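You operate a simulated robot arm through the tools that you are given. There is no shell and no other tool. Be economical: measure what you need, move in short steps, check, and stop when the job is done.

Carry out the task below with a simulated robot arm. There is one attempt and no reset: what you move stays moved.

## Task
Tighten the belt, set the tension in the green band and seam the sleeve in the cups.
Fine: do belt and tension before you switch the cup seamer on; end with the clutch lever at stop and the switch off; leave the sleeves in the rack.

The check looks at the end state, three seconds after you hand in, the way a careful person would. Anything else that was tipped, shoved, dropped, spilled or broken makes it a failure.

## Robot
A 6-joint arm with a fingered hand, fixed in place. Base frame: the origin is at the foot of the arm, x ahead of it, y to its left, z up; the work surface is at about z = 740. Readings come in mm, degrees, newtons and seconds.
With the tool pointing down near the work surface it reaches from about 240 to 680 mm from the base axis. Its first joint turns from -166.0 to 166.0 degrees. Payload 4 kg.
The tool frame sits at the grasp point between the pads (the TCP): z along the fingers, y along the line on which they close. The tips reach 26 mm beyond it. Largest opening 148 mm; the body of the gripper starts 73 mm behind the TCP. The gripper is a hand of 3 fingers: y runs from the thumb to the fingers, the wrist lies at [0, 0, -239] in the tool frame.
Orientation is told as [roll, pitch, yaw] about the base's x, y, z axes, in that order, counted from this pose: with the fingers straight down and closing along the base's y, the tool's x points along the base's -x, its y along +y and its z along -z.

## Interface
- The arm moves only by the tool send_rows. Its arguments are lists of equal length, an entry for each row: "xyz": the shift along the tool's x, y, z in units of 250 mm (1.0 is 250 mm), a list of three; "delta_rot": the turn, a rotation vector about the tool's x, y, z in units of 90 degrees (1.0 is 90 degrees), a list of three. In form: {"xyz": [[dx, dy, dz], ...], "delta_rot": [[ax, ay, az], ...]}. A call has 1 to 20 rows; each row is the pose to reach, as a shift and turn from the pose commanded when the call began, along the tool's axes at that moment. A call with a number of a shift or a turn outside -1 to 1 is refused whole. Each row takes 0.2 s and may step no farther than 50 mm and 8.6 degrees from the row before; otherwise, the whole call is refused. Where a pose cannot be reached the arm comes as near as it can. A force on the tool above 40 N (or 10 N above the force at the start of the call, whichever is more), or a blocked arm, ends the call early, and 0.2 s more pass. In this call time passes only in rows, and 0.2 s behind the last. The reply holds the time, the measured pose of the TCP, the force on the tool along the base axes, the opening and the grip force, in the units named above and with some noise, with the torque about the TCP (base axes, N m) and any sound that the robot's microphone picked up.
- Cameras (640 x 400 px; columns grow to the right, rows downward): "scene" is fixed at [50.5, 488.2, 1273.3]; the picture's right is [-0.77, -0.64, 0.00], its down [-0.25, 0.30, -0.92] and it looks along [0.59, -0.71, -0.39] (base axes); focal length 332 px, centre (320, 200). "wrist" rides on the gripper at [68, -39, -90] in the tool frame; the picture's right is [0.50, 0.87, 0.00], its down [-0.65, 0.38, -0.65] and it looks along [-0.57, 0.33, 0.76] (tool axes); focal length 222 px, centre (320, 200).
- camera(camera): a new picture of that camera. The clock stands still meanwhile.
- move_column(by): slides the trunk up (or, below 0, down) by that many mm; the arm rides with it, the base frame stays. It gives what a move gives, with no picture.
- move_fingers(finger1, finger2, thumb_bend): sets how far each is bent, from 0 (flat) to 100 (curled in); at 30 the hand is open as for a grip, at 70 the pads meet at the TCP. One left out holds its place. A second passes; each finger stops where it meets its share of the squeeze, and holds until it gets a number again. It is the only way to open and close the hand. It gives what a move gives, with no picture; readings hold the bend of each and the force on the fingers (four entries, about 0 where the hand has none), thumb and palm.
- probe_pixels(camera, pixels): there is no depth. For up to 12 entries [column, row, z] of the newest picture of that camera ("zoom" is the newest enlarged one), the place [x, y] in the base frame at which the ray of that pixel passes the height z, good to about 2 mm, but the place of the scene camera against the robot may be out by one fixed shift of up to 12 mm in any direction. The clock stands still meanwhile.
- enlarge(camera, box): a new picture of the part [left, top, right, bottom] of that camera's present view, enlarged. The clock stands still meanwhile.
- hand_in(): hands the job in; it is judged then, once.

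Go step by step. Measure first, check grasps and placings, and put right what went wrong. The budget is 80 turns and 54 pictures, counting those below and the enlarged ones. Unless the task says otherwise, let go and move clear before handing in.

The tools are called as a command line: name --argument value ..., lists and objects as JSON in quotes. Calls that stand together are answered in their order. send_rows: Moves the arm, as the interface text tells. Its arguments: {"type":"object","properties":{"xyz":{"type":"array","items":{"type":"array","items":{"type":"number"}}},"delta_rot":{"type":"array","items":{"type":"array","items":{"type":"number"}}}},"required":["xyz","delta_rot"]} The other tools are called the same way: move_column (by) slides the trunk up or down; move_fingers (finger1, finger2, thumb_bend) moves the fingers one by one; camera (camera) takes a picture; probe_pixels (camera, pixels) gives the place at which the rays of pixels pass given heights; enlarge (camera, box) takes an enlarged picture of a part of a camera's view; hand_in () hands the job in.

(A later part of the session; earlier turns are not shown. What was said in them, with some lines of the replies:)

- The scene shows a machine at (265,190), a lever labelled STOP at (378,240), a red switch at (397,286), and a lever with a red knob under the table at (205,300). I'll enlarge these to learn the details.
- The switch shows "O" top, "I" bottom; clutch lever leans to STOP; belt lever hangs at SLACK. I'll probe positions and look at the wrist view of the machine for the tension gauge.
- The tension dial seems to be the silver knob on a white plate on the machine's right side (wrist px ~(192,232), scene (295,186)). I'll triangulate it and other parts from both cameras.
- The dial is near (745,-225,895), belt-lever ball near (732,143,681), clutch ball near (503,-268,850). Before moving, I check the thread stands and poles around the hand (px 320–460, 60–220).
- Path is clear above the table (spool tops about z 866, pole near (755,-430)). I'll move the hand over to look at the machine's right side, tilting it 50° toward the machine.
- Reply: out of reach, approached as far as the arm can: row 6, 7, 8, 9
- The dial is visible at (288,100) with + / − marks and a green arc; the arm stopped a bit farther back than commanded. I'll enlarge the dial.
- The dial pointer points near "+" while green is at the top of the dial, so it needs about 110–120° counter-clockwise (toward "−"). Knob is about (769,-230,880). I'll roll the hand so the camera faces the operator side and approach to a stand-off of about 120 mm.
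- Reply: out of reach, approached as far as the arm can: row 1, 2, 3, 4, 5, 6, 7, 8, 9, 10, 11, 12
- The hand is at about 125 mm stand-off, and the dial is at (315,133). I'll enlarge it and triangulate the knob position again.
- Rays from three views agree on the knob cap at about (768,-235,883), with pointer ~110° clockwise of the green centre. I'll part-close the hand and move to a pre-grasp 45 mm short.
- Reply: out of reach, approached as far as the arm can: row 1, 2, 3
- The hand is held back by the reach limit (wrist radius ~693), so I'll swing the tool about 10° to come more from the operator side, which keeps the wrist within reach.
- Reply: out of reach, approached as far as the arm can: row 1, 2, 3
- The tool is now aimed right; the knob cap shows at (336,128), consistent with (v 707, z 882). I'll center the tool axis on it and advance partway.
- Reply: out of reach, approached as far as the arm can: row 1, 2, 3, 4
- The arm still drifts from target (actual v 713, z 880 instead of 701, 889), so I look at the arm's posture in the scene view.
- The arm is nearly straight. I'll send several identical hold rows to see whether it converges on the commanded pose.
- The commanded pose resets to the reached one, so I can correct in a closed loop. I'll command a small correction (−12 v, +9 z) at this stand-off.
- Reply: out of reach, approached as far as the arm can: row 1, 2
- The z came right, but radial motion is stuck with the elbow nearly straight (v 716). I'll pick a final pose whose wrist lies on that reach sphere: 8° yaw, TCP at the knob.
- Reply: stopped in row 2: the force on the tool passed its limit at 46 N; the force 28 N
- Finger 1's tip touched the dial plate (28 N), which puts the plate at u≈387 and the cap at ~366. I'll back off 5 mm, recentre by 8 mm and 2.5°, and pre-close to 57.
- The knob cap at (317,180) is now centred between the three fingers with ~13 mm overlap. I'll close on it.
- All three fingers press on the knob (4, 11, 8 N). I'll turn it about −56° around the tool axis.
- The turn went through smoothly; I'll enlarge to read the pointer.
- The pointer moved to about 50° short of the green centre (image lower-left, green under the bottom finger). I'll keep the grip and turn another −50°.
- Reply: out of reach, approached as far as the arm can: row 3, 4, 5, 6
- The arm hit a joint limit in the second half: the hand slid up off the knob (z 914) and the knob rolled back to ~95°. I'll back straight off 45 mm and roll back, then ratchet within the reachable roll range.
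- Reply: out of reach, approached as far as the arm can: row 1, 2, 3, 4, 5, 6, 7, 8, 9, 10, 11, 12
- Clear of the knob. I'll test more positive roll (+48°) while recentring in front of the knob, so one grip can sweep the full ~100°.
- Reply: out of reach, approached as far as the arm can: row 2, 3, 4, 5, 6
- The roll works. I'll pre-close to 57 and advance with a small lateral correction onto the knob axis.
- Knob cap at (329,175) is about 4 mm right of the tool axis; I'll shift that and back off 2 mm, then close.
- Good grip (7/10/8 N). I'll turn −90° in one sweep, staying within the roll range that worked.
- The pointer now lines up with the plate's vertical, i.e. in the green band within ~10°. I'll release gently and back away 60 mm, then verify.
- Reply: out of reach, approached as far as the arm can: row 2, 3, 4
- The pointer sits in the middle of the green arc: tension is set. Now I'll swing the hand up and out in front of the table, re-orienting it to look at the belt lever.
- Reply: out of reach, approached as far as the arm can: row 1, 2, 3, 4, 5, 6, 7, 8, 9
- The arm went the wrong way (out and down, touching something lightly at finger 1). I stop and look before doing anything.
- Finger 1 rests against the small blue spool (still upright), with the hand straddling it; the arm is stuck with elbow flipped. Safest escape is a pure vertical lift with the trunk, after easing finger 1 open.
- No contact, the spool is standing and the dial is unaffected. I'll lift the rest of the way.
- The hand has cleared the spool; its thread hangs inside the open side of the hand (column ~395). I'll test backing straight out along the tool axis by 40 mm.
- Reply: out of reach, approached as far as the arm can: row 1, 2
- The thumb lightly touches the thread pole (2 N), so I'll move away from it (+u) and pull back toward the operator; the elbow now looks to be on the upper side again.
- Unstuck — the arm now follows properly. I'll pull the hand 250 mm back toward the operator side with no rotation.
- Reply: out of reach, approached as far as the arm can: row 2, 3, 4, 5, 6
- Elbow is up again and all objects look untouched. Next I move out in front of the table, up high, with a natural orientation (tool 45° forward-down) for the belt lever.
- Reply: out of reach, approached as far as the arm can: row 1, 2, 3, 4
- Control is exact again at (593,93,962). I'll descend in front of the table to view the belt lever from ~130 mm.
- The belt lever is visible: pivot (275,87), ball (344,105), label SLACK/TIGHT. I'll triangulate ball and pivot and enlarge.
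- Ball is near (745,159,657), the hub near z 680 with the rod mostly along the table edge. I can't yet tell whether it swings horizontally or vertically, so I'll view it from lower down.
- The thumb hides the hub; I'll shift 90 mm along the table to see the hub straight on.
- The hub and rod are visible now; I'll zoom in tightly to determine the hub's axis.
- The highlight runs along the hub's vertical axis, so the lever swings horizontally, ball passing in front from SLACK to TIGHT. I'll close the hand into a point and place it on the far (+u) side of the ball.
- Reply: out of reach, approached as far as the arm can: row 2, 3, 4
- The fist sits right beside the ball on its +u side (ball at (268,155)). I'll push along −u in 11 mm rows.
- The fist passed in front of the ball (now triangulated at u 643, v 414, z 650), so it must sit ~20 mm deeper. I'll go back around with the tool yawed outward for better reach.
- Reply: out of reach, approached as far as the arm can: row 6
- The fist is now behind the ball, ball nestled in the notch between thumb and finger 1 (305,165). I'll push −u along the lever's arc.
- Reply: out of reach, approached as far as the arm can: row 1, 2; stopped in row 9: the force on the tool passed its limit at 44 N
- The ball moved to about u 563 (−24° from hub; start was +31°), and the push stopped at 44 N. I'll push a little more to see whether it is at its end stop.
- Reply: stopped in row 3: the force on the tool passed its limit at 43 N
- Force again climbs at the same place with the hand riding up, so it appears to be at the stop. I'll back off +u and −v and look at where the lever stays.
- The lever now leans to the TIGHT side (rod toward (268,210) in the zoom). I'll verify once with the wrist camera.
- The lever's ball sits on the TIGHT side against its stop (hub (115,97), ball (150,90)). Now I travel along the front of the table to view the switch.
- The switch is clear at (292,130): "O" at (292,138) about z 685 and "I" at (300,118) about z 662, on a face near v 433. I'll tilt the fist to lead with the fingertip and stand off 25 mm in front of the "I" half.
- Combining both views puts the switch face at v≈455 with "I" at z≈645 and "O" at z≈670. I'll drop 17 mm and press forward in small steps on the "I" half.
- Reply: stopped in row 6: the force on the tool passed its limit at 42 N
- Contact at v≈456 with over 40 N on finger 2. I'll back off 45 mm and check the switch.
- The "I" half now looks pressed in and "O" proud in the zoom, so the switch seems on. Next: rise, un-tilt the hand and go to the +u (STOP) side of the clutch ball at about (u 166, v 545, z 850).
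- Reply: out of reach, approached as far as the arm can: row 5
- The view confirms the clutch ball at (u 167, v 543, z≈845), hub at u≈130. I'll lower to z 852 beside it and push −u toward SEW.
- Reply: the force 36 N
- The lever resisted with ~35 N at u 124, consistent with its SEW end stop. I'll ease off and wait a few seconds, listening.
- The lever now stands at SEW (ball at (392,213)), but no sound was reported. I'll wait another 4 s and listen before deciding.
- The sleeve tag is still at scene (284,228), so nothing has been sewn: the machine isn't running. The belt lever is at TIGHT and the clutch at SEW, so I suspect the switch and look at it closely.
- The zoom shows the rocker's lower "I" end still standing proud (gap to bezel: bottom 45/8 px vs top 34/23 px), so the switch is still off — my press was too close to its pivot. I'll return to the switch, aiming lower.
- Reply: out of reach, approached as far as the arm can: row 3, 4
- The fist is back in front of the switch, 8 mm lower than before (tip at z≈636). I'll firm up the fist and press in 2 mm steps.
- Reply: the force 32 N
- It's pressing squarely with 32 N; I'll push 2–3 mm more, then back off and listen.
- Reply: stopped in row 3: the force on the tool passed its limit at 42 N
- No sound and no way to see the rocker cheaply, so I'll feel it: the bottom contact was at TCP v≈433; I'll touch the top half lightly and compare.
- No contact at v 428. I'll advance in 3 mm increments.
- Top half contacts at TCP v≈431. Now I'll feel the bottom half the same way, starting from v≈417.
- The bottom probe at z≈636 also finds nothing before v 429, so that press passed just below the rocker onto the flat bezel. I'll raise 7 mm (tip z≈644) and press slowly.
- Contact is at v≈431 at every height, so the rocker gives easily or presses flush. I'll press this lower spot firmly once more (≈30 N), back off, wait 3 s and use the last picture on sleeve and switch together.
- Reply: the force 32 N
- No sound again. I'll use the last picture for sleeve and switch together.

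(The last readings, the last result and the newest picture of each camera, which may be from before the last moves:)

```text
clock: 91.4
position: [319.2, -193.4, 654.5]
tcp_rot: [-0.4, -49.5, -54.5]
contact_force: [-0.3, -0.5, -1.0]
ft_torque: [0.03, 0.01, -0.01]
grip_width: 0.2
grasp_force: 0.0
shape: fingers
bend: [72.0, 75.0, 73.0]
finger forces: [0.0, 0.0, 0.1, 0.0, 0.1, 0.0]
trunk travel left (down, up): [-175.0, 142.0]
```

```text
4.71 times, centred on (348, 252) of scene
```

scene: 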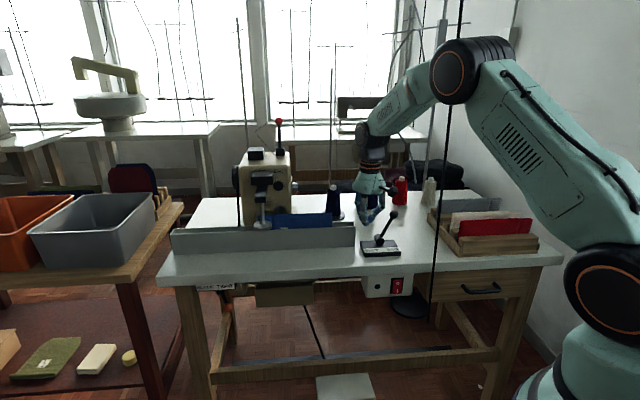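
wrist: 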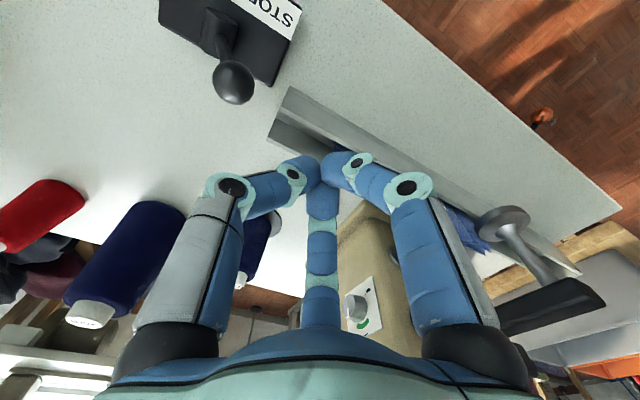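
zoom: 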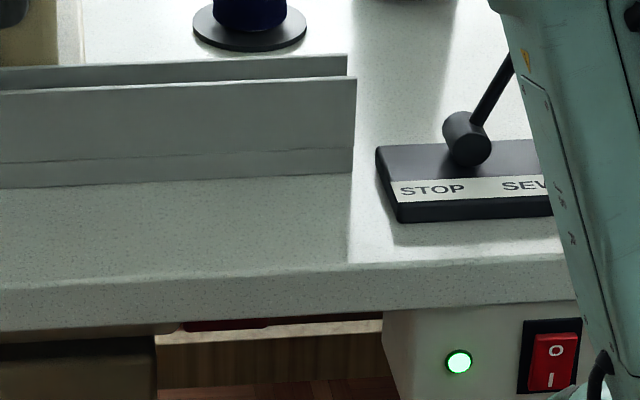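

The green pilot lamp is lit at (458,362) and the blue sleeve has left its place (nothing blue at (245,80)), so the machine is on and has been sewing. Now I rise and go over the clutch ball (u 92, v 543, z 847), tilted to come from the +u side, to grip and return it to STOP.

send_rows --xyz '[[-0.107, 0, -0.09], [-0.214, 0, -0.18], [-0.321, 0, -0.27], [-0.43, 0, -0.36], [-0.537, 0, -0.45], [-0.644, 0, -0.54], [-0.75, 0, -0.63]]' --delta_rot '[[-0.0065, 0.078, -0.014], [-0.013, 0.157, -0.028], [-0.0195, 0.235, -0.042], [-0.026, 0.314, -0.056], [-0.0326, 0.392, -0.071], [-0.039, 0.471, -0.085], [-0.0456, 0.549, -0.0988]]'

send_rows --xyz '[[-0.1, 0.06, -0.05], [-0.25, 0.12, -0.1], [-0.4, 0.15, -0.1], [-0.56, 0.17, -0.1], [-0.724, 0.18, -0.1]]' --delta_rot '[[0.056, 0, 0], [0.111, 0, 0], [0.167, 0, 0], [0.222, 0, 0], [0.278, 0, 0]]'

move_fingers --finger1 48 --finger2 48 --thumb_bend 48

```text
clock: 93.0
position: [320.2, -195.0, 902.4]
tcp_rot: [-0.8, -0.1, -45.0]
contact_force: [0.9, 2.9, -1.1]
ft_torque: [-0.14, 0.12, -0.02]
grip_width: 0.1
grasp_force: 0.1
shape: fingers
bend: [72.0, 75.0, 73.0]
finger forces: [0.0, 0.1, 0.1, 0.0, 0.0, 0.0]
out of reach, approached as far as the arm can: row 5, 6
trunk travel left (down, up): [-175.0, 142.0]
```

```text
clock: 94.2
position: [480.7, -291.4, 926.2]
tcp_rot: [-25.5, 0.0, -45.3]
contact_force: [1.0, 1.9, 0.5]
ft_torque: [-0.01, 0.02, 0.0]
grip_width: 0.1
grasp_force: 0.0
shape: fingers
bend: [72.0, 75.0, 73.0]
finger forces: [0.0, 0.1, 0.0, 0.0, 0.0, 0.1]
trunk travel left (down, up): [-175.0, 142.0]
```

```text
clock: 95.2
position: [480.7, -291.2, 927.0]
tcp_rot: [-25.2, 0.1, -45.3]
contact_force: [0.4, -1.2, -0.1]
ft_torque: [0.0, -0.02, 0.0]
grip_width: 68.1
grasp_force: 0.1
shape: fingers
bend: [48.0, 48.0, 48.0]
finger forces: [0.0, 0.1, 0.0, 0.1, 0.1, 0.1]
trunk travel left (down, up): [-175.0, 142.0]
```

I'm in line with the ball at 87 mm. I'll advance along the tool axis so the fingers surround it, then close.

send_rows --xyz '[[0.012, -0.017, 0.116], [0.012, -0.017, 0.232], [0.012, -0.017, 0.29], [0.012, -0.017, 0.34]]' --delta_rot '[[0, 0, 0], [0, 0, 0], [0, 0, 0], [0, 0, 0]]'

move_fingers --finger1 72 --finger2 72 --thumb_bend 72

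```text
clock: 96.2
position: [450.1, -315.6, 850.1]
tcp_rot: [-25.3, -0.1, -45.3]
contact_force: [0.0, -1.1, -0.7]
ft_torque: [0.01, 0.01, 0.0]
grip_width: 68.3
grasp_force: 0.0
shape: fingers
bend: [48.0, 48.0, 48.0]
finger forces: [0.0, 0.0, 0.1, 0.0, 0.1, 0.0]
trunk travel left (down, up): [-175.0, 142.0]
```

```text
clock: 97.2
position: [450.2, -316.3, 848.9]
tcp_rot: [-25.4, 0.1, -45.2]
contact_force: [-0.1, -1.3, 0.6]
ft_torque: [-0.01, 0.0, 0.04]
grip_width: 0.1
grasp_force: 1.9
shape: fingers
bend: [71.0, 71.0, 69.0]
finger forces: [0.0, 0.1, 0.1, 0.0, 3.7, 0.0]
trunk travel left (down, up): [-175.0, 142.0]
```

The fingers closed almost fully with only the thumb touching (3.7 N) — perhaps around the rod just under the ball. I'll drag +u in small steps and watch the force.

send_rows --xyz '[[0, 0.036, -0.017], [0, 0.072, -0.034]]' --delta_rot '[[0, 0, 0], [0, 0, 0]]'

send_rows --xyz '[[0, 0.036, -0.017], [0, 0.072, -0.034]]' --delta_rot '[[0, 0, 0], [0, 0, 0]]'

```text
clock: 97.8
position: [464.9, -301.6, 852.5]
tcp_rot: [-25.3, 0.0, -45.3]
contact_force: [-1.5, -1.1, 0.9]
ft_torque: [0.0, 0.01, 0.01]
grip_width: 0.0
grasp_force: 0.3
shape: fingers
bend: [71.0, 71.0, 71.0]
finger forces: [0.0, 0.0, 0.0, 0.1, 0.4, 0.0]
trunk travel left (down, up): [-175.0, 142.0]
```

```text
clock: 98.4
position: [478.2, -288.1, 852.5]
tcp_rot: [-25.3, 0.0, -45.2]
contact_force: [0.2, 1.1, -0.2]
ft_torque: [0.0, -0.02, -0.03]
grip_width: 0.0
grasp_force: 0.1
shape: fingers
bend: [71.0, 71.0, 71.0]
finger forces: [0.0, 0.0, 0.0, 0.0, 0.0, 0.0]
trunk travel left (down, up): [-175.0, 142.0]
```

Ambiguous: no clear force. If the rod is caged I'll feel the STOP end near u 166, so I continue dragging +u.

send_rows --xyz '[[0, 0.036, -0.017], [0, 0.072, -0.034], [0, 0.108, -0.051], [0, 0.144, -0.068], [0, 0.18, -0.085], [0, 0.2, -0.094]]' --delta_rot '[[0, 0, 0], [0, 0, 0], [0, 0, 0], [0, 0, 0], [0, 0, 0], [0, 0, 0]]'

```text
clock: 99.8
position: [514.7, -251.3, 850.5]
tcp_rot: [-25.2, 0.2, -45.4]
contact_force: [-18.7, -18.7, -4.0]
ft_torque: [0.15, -0.13, 0.01]
grip_width: 18.4
grasp_force: 12.8
shape: fingers
bend: [71.0, 71.0, 61.0]
finger forces: [0.1, 0.0, 0.0, 0.0, 25.3, 0.0]
trunk travel left (down, up): [-175.0, 142.0]
```

The thumb hooked the lever and now pulls 26 N against the STOP end (u 186), so the clutch is at STOP. I'll open and retreat up along the tool axis, then return to tool-down.

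move_fingers --finger1 40 --finger2 40 --thumb_bend 40

send_rows --xyz '[[0, 0, -0.12], [0, 0, -0.24], [0, 0, -0.36]]' --delta_rot '[[0, 0, 0], [0, 0, 0], [0, 0, 0]]'

move_fingers --finger1 75 --finger2 75 --thumb_bend 75

```text
clock: 100.8
position: [515.5, -248.3, 852.3]
tcp_rot: [-25.3, -0.2, -45.3]
contact_force: [-1.9, 7.0, 11.9]
ft_torque: [0.01, -0.41, 0.25]
grip_width: 94.6
grasp_force: 6.7
shape: fingers
bend: [40.0, 45.0, 40.0]
finger forces: [0.0, 13.1, 0.0, 0.0, 0.0, 0.1]
trunk travel left (down, up): [-175.0, 142.0]
```

```text
clock: 101.6
position: [544.6, -221.4, 933.3]
tcp_rot: [-25.3, 0.0, -45.3]
contact_force: [-0.3, 0.2, 0.2]
ft_torque: [-0.03, -0.01, 0.01]
grip_width: 94.3
grasp_force: 0.0
shape: fingers
bend: [40.0, 40.0, 40.0]
finger forces: [0.0, 0.0, 0.1, 0.0, 0.1, 0.0]
trunk travel left (down, up): [-175.0, 142.0]
```

```text
clock: 102.6
position: [545.3, -221.5, 933.8]
tcp_rot: [-25.3, 0.0, -45.3]
contact_force: [-0.1, 0.2, 0.6]
ft_torque: [0.0, 0.0, 0.01]
grip_width: 0.2
grasp_force: 0.0
shape: fingers
bend: [73.0, 73.0, 72.0]
finger forces: [0.0, 0.0, 0.0, 0.0, 0.0, 0.1]
trunk travel left (down, up): [-175.0, 142.0]
```

The clutch is released and the hand is clear. Now back down to the switch, in front of its upper "O" half.

send_rows --xyz '[[0.12, -0.074, 0.03], [0.25, -0.149, 0.09], [0.37, -0.223, 0.16], [0.49, -0.297, 0.24], [0.617, -0.372, 0.305], [0.74, -0.446, 0.366]]' --delta_rot '[[-0.046, 0, 0], [-0.093, 0, 0], [-0.139, 0, 0], [-0.185, 0, 0], [-0.232, 0, 0], [-0.278, 0, 0]]'

send_rows --xyz '[[-0.016, 0.001, 0.122], [-0.032, 0.001, 0.245], [-0.048, 0.002, 0.367], [-0.064, 0.002, 0.489], [-0.08, 0.003, 0.611], [-0.096, 0.003, 0.734], [-0.112, 0.004, 0.856]]' --delta_rot '[[0.0066, -0.079, 0.0143], [0.0133, -0.158, 0.0285], [0.02, -0.237, 0.043], [0.0266, -0.316, 0.057], [0.033, -0.395, 0.071], [0.04, -0.474, 0.0856], [0.0465, -0.553, 0.0999]]'

```text
clock: 104.0
position: [316.8, -188.1, 896.6]
tcp_rot: [-0.2, -0.1, -45.3]
contact_force: [-0.8, 0.3, 0.5]
ft_torque: [0.0, 0.0, -0.03]
grip_width: 0.0
grasp_force: 0.1
shape: fingers
bend: [73.0, 73.0, 72.0]
finger forces: [0.0, 0.1, 0.1, 0.1, 0.1, 0.0]
trunk travel left (down, up): [-175.0, 142.0]
```

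```text
clock: 105.6
position: [335.3, -210.8, 682.0]
tcp_rot: [-0.3, -50.0, -54.7]
contact_force: [-1.1, 0.3, 0.4]
ft_torque: [0.05, -0.02, -0.04]
grip_width: 0.0
grasp_force: 0.0
shape: fingers
bend: [73.0, 73.0, 72.0]
finger forces: [0.1, 0.1, 0.0, 0.1, 0.0, 0.0]
out of reach, approached as far as the arm can: row 3, 4
trunk travel left (down, up): [-175.0, 142.0]
```

In place at z 682. I'll press the "O" half slowly with about 35 N.

send_rows --xyz '[[-0.1, 0.024, 0.101], [-0.115, 0.029, 0.119], [-0.123, 0.031, 0.128], [-0.13, 0.033, 0.137], [-0.1355, 0.034, 0.143], [-0.1406, 0.035, 0.149], [-0.143, 0.036, 0.152]]' --delta_rot '[[0, 0, 0], [0, 0, 0], [0, 0, 0], [0, 0, 0], [0, 0, 0], [0, 0, 0], [0, 0, 0]]'

```text
clock: 107.2
position: [369.4, -244.9, 687.5]
tcp_rot: [-0.5, -49.9, -54.6]
contact_force: [-23.6, 18.7, 2.4]
ft_torque: [-0.41, -0.33, 0.26]
grip_width: 0.3
grasp_force: 17.1
shape: fingers
bend: [72.0, 75.0, 72.0]
finger forces: [0.0, 27.0, 0.0, 0.0, 7.3, 0.0]
trunk travel left (down, up): [-175.0, 142.0]
```

Pressing with 30 N on the "O" half. I'll add a millimetre and hold for a second, then back away.

send_rows --xyz '[[-0.0015, 0.0004, 0.0018], [-0.003, 0.0008, 0.0036], [-0.003, 0.0008, 0.0036], [-0.003, 0.0008, 0.0036], [-0.003, 0.0008, 0.0036]]' --delta_rot '[[0, 0, 0], [0, 0, 0], [0, 0, 0], [0, 0, 0], [0, 0, 0]]'

send_rows --xyz '[[0.051, -0.014, -0.06], [0.114, -0.031, -0.136], [0.19, -0.05, -0.226]]' --delta_rot '[[0, 0, 0], [0, 0, 0], [0, 0, 0]]'

```text
clock: 108.4
position: [371.6, -246.2, 685.8]
tcp_rot: [-0.6, -50.0, -54.5]
contact_force: [-27.6, 22.6, 1.9]
ft_torque: [-0.37, -0.21, 0.23]
grip_width: 0.7
grasp_force: 19.9
shape: fingers
bend: [72.0, 75.0, 72.0]
finger forces: [0.0, 26.0, 0.0, 0.0, 14.0, 0.0]
trunk travel left (down, up): [-175.0, 142.0]
```

```text
clock: 109.2
position: [321.8, -192.8, 688.0]
tcp_rot: [-0.5, -49.9, -54.6]
contact_force: [0.2, 0.2, -0.2]
ft_torque: [0.0, 0.0, 0.03]
grip_width: 0.0
grasp_force: 0.1
shape: fingers
bend: [72.0, 76.0, 71.0]
finger forces: [0.0, 0.1, 0.0, 0.1, 0.1, 0.0]
trunk travel left (down, up): [-175.0, 142.0]
```

The belt lever is at TIGHT and the tension pointer is mid-green. The last picture showed the lamp lit and the sleeve moved out of its starting place. I pulled the clutch back to its STOP end, pressed "O" with ~36 N, and the hand is clear. I have no pictures left, so the finished seam, the final clutch position and the switch being off are not confirmed by eye.

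hand_in

```text
The job is handed in.
```

I handed the job in, but three of its end states rest on force readings or partial views, because I had used all my pictures.

- **Belt:** the lever is on the TIGHT side, and I pushed it until it stopped. A later picture shows it staying there.
- **Tension:** the pointer sits in the middle of the green band, confirmed in a close-up.
- **Seam:** the last picture showed the switch lamp lit and the blue sleeve gone from its starting place. I did not see the finished seam.
- **Clutch:** I pulled the lever back until it stopped firmly at STOP. I have no picture of it afterwards.
- **Switch:** I pressed the "O" half with about 36 N and held it for about a second. I could not check that the lamp went out.

- **Order:** belt and tension were set before the switch went on. My first presses on the switch did not take, so the clutch was already at SEW when the machine came on.
- **Accidental contact:** partway through, the hand swung against the small blue spool and brushed its thread pole. The spool was still standing in the pictures afterwards. Later, a finger pressed on something beside the clutch lever with 13 N, probably the trough, and I did not check it afterwards.
- **Rack:** I did not touch the sleeves in the rack.
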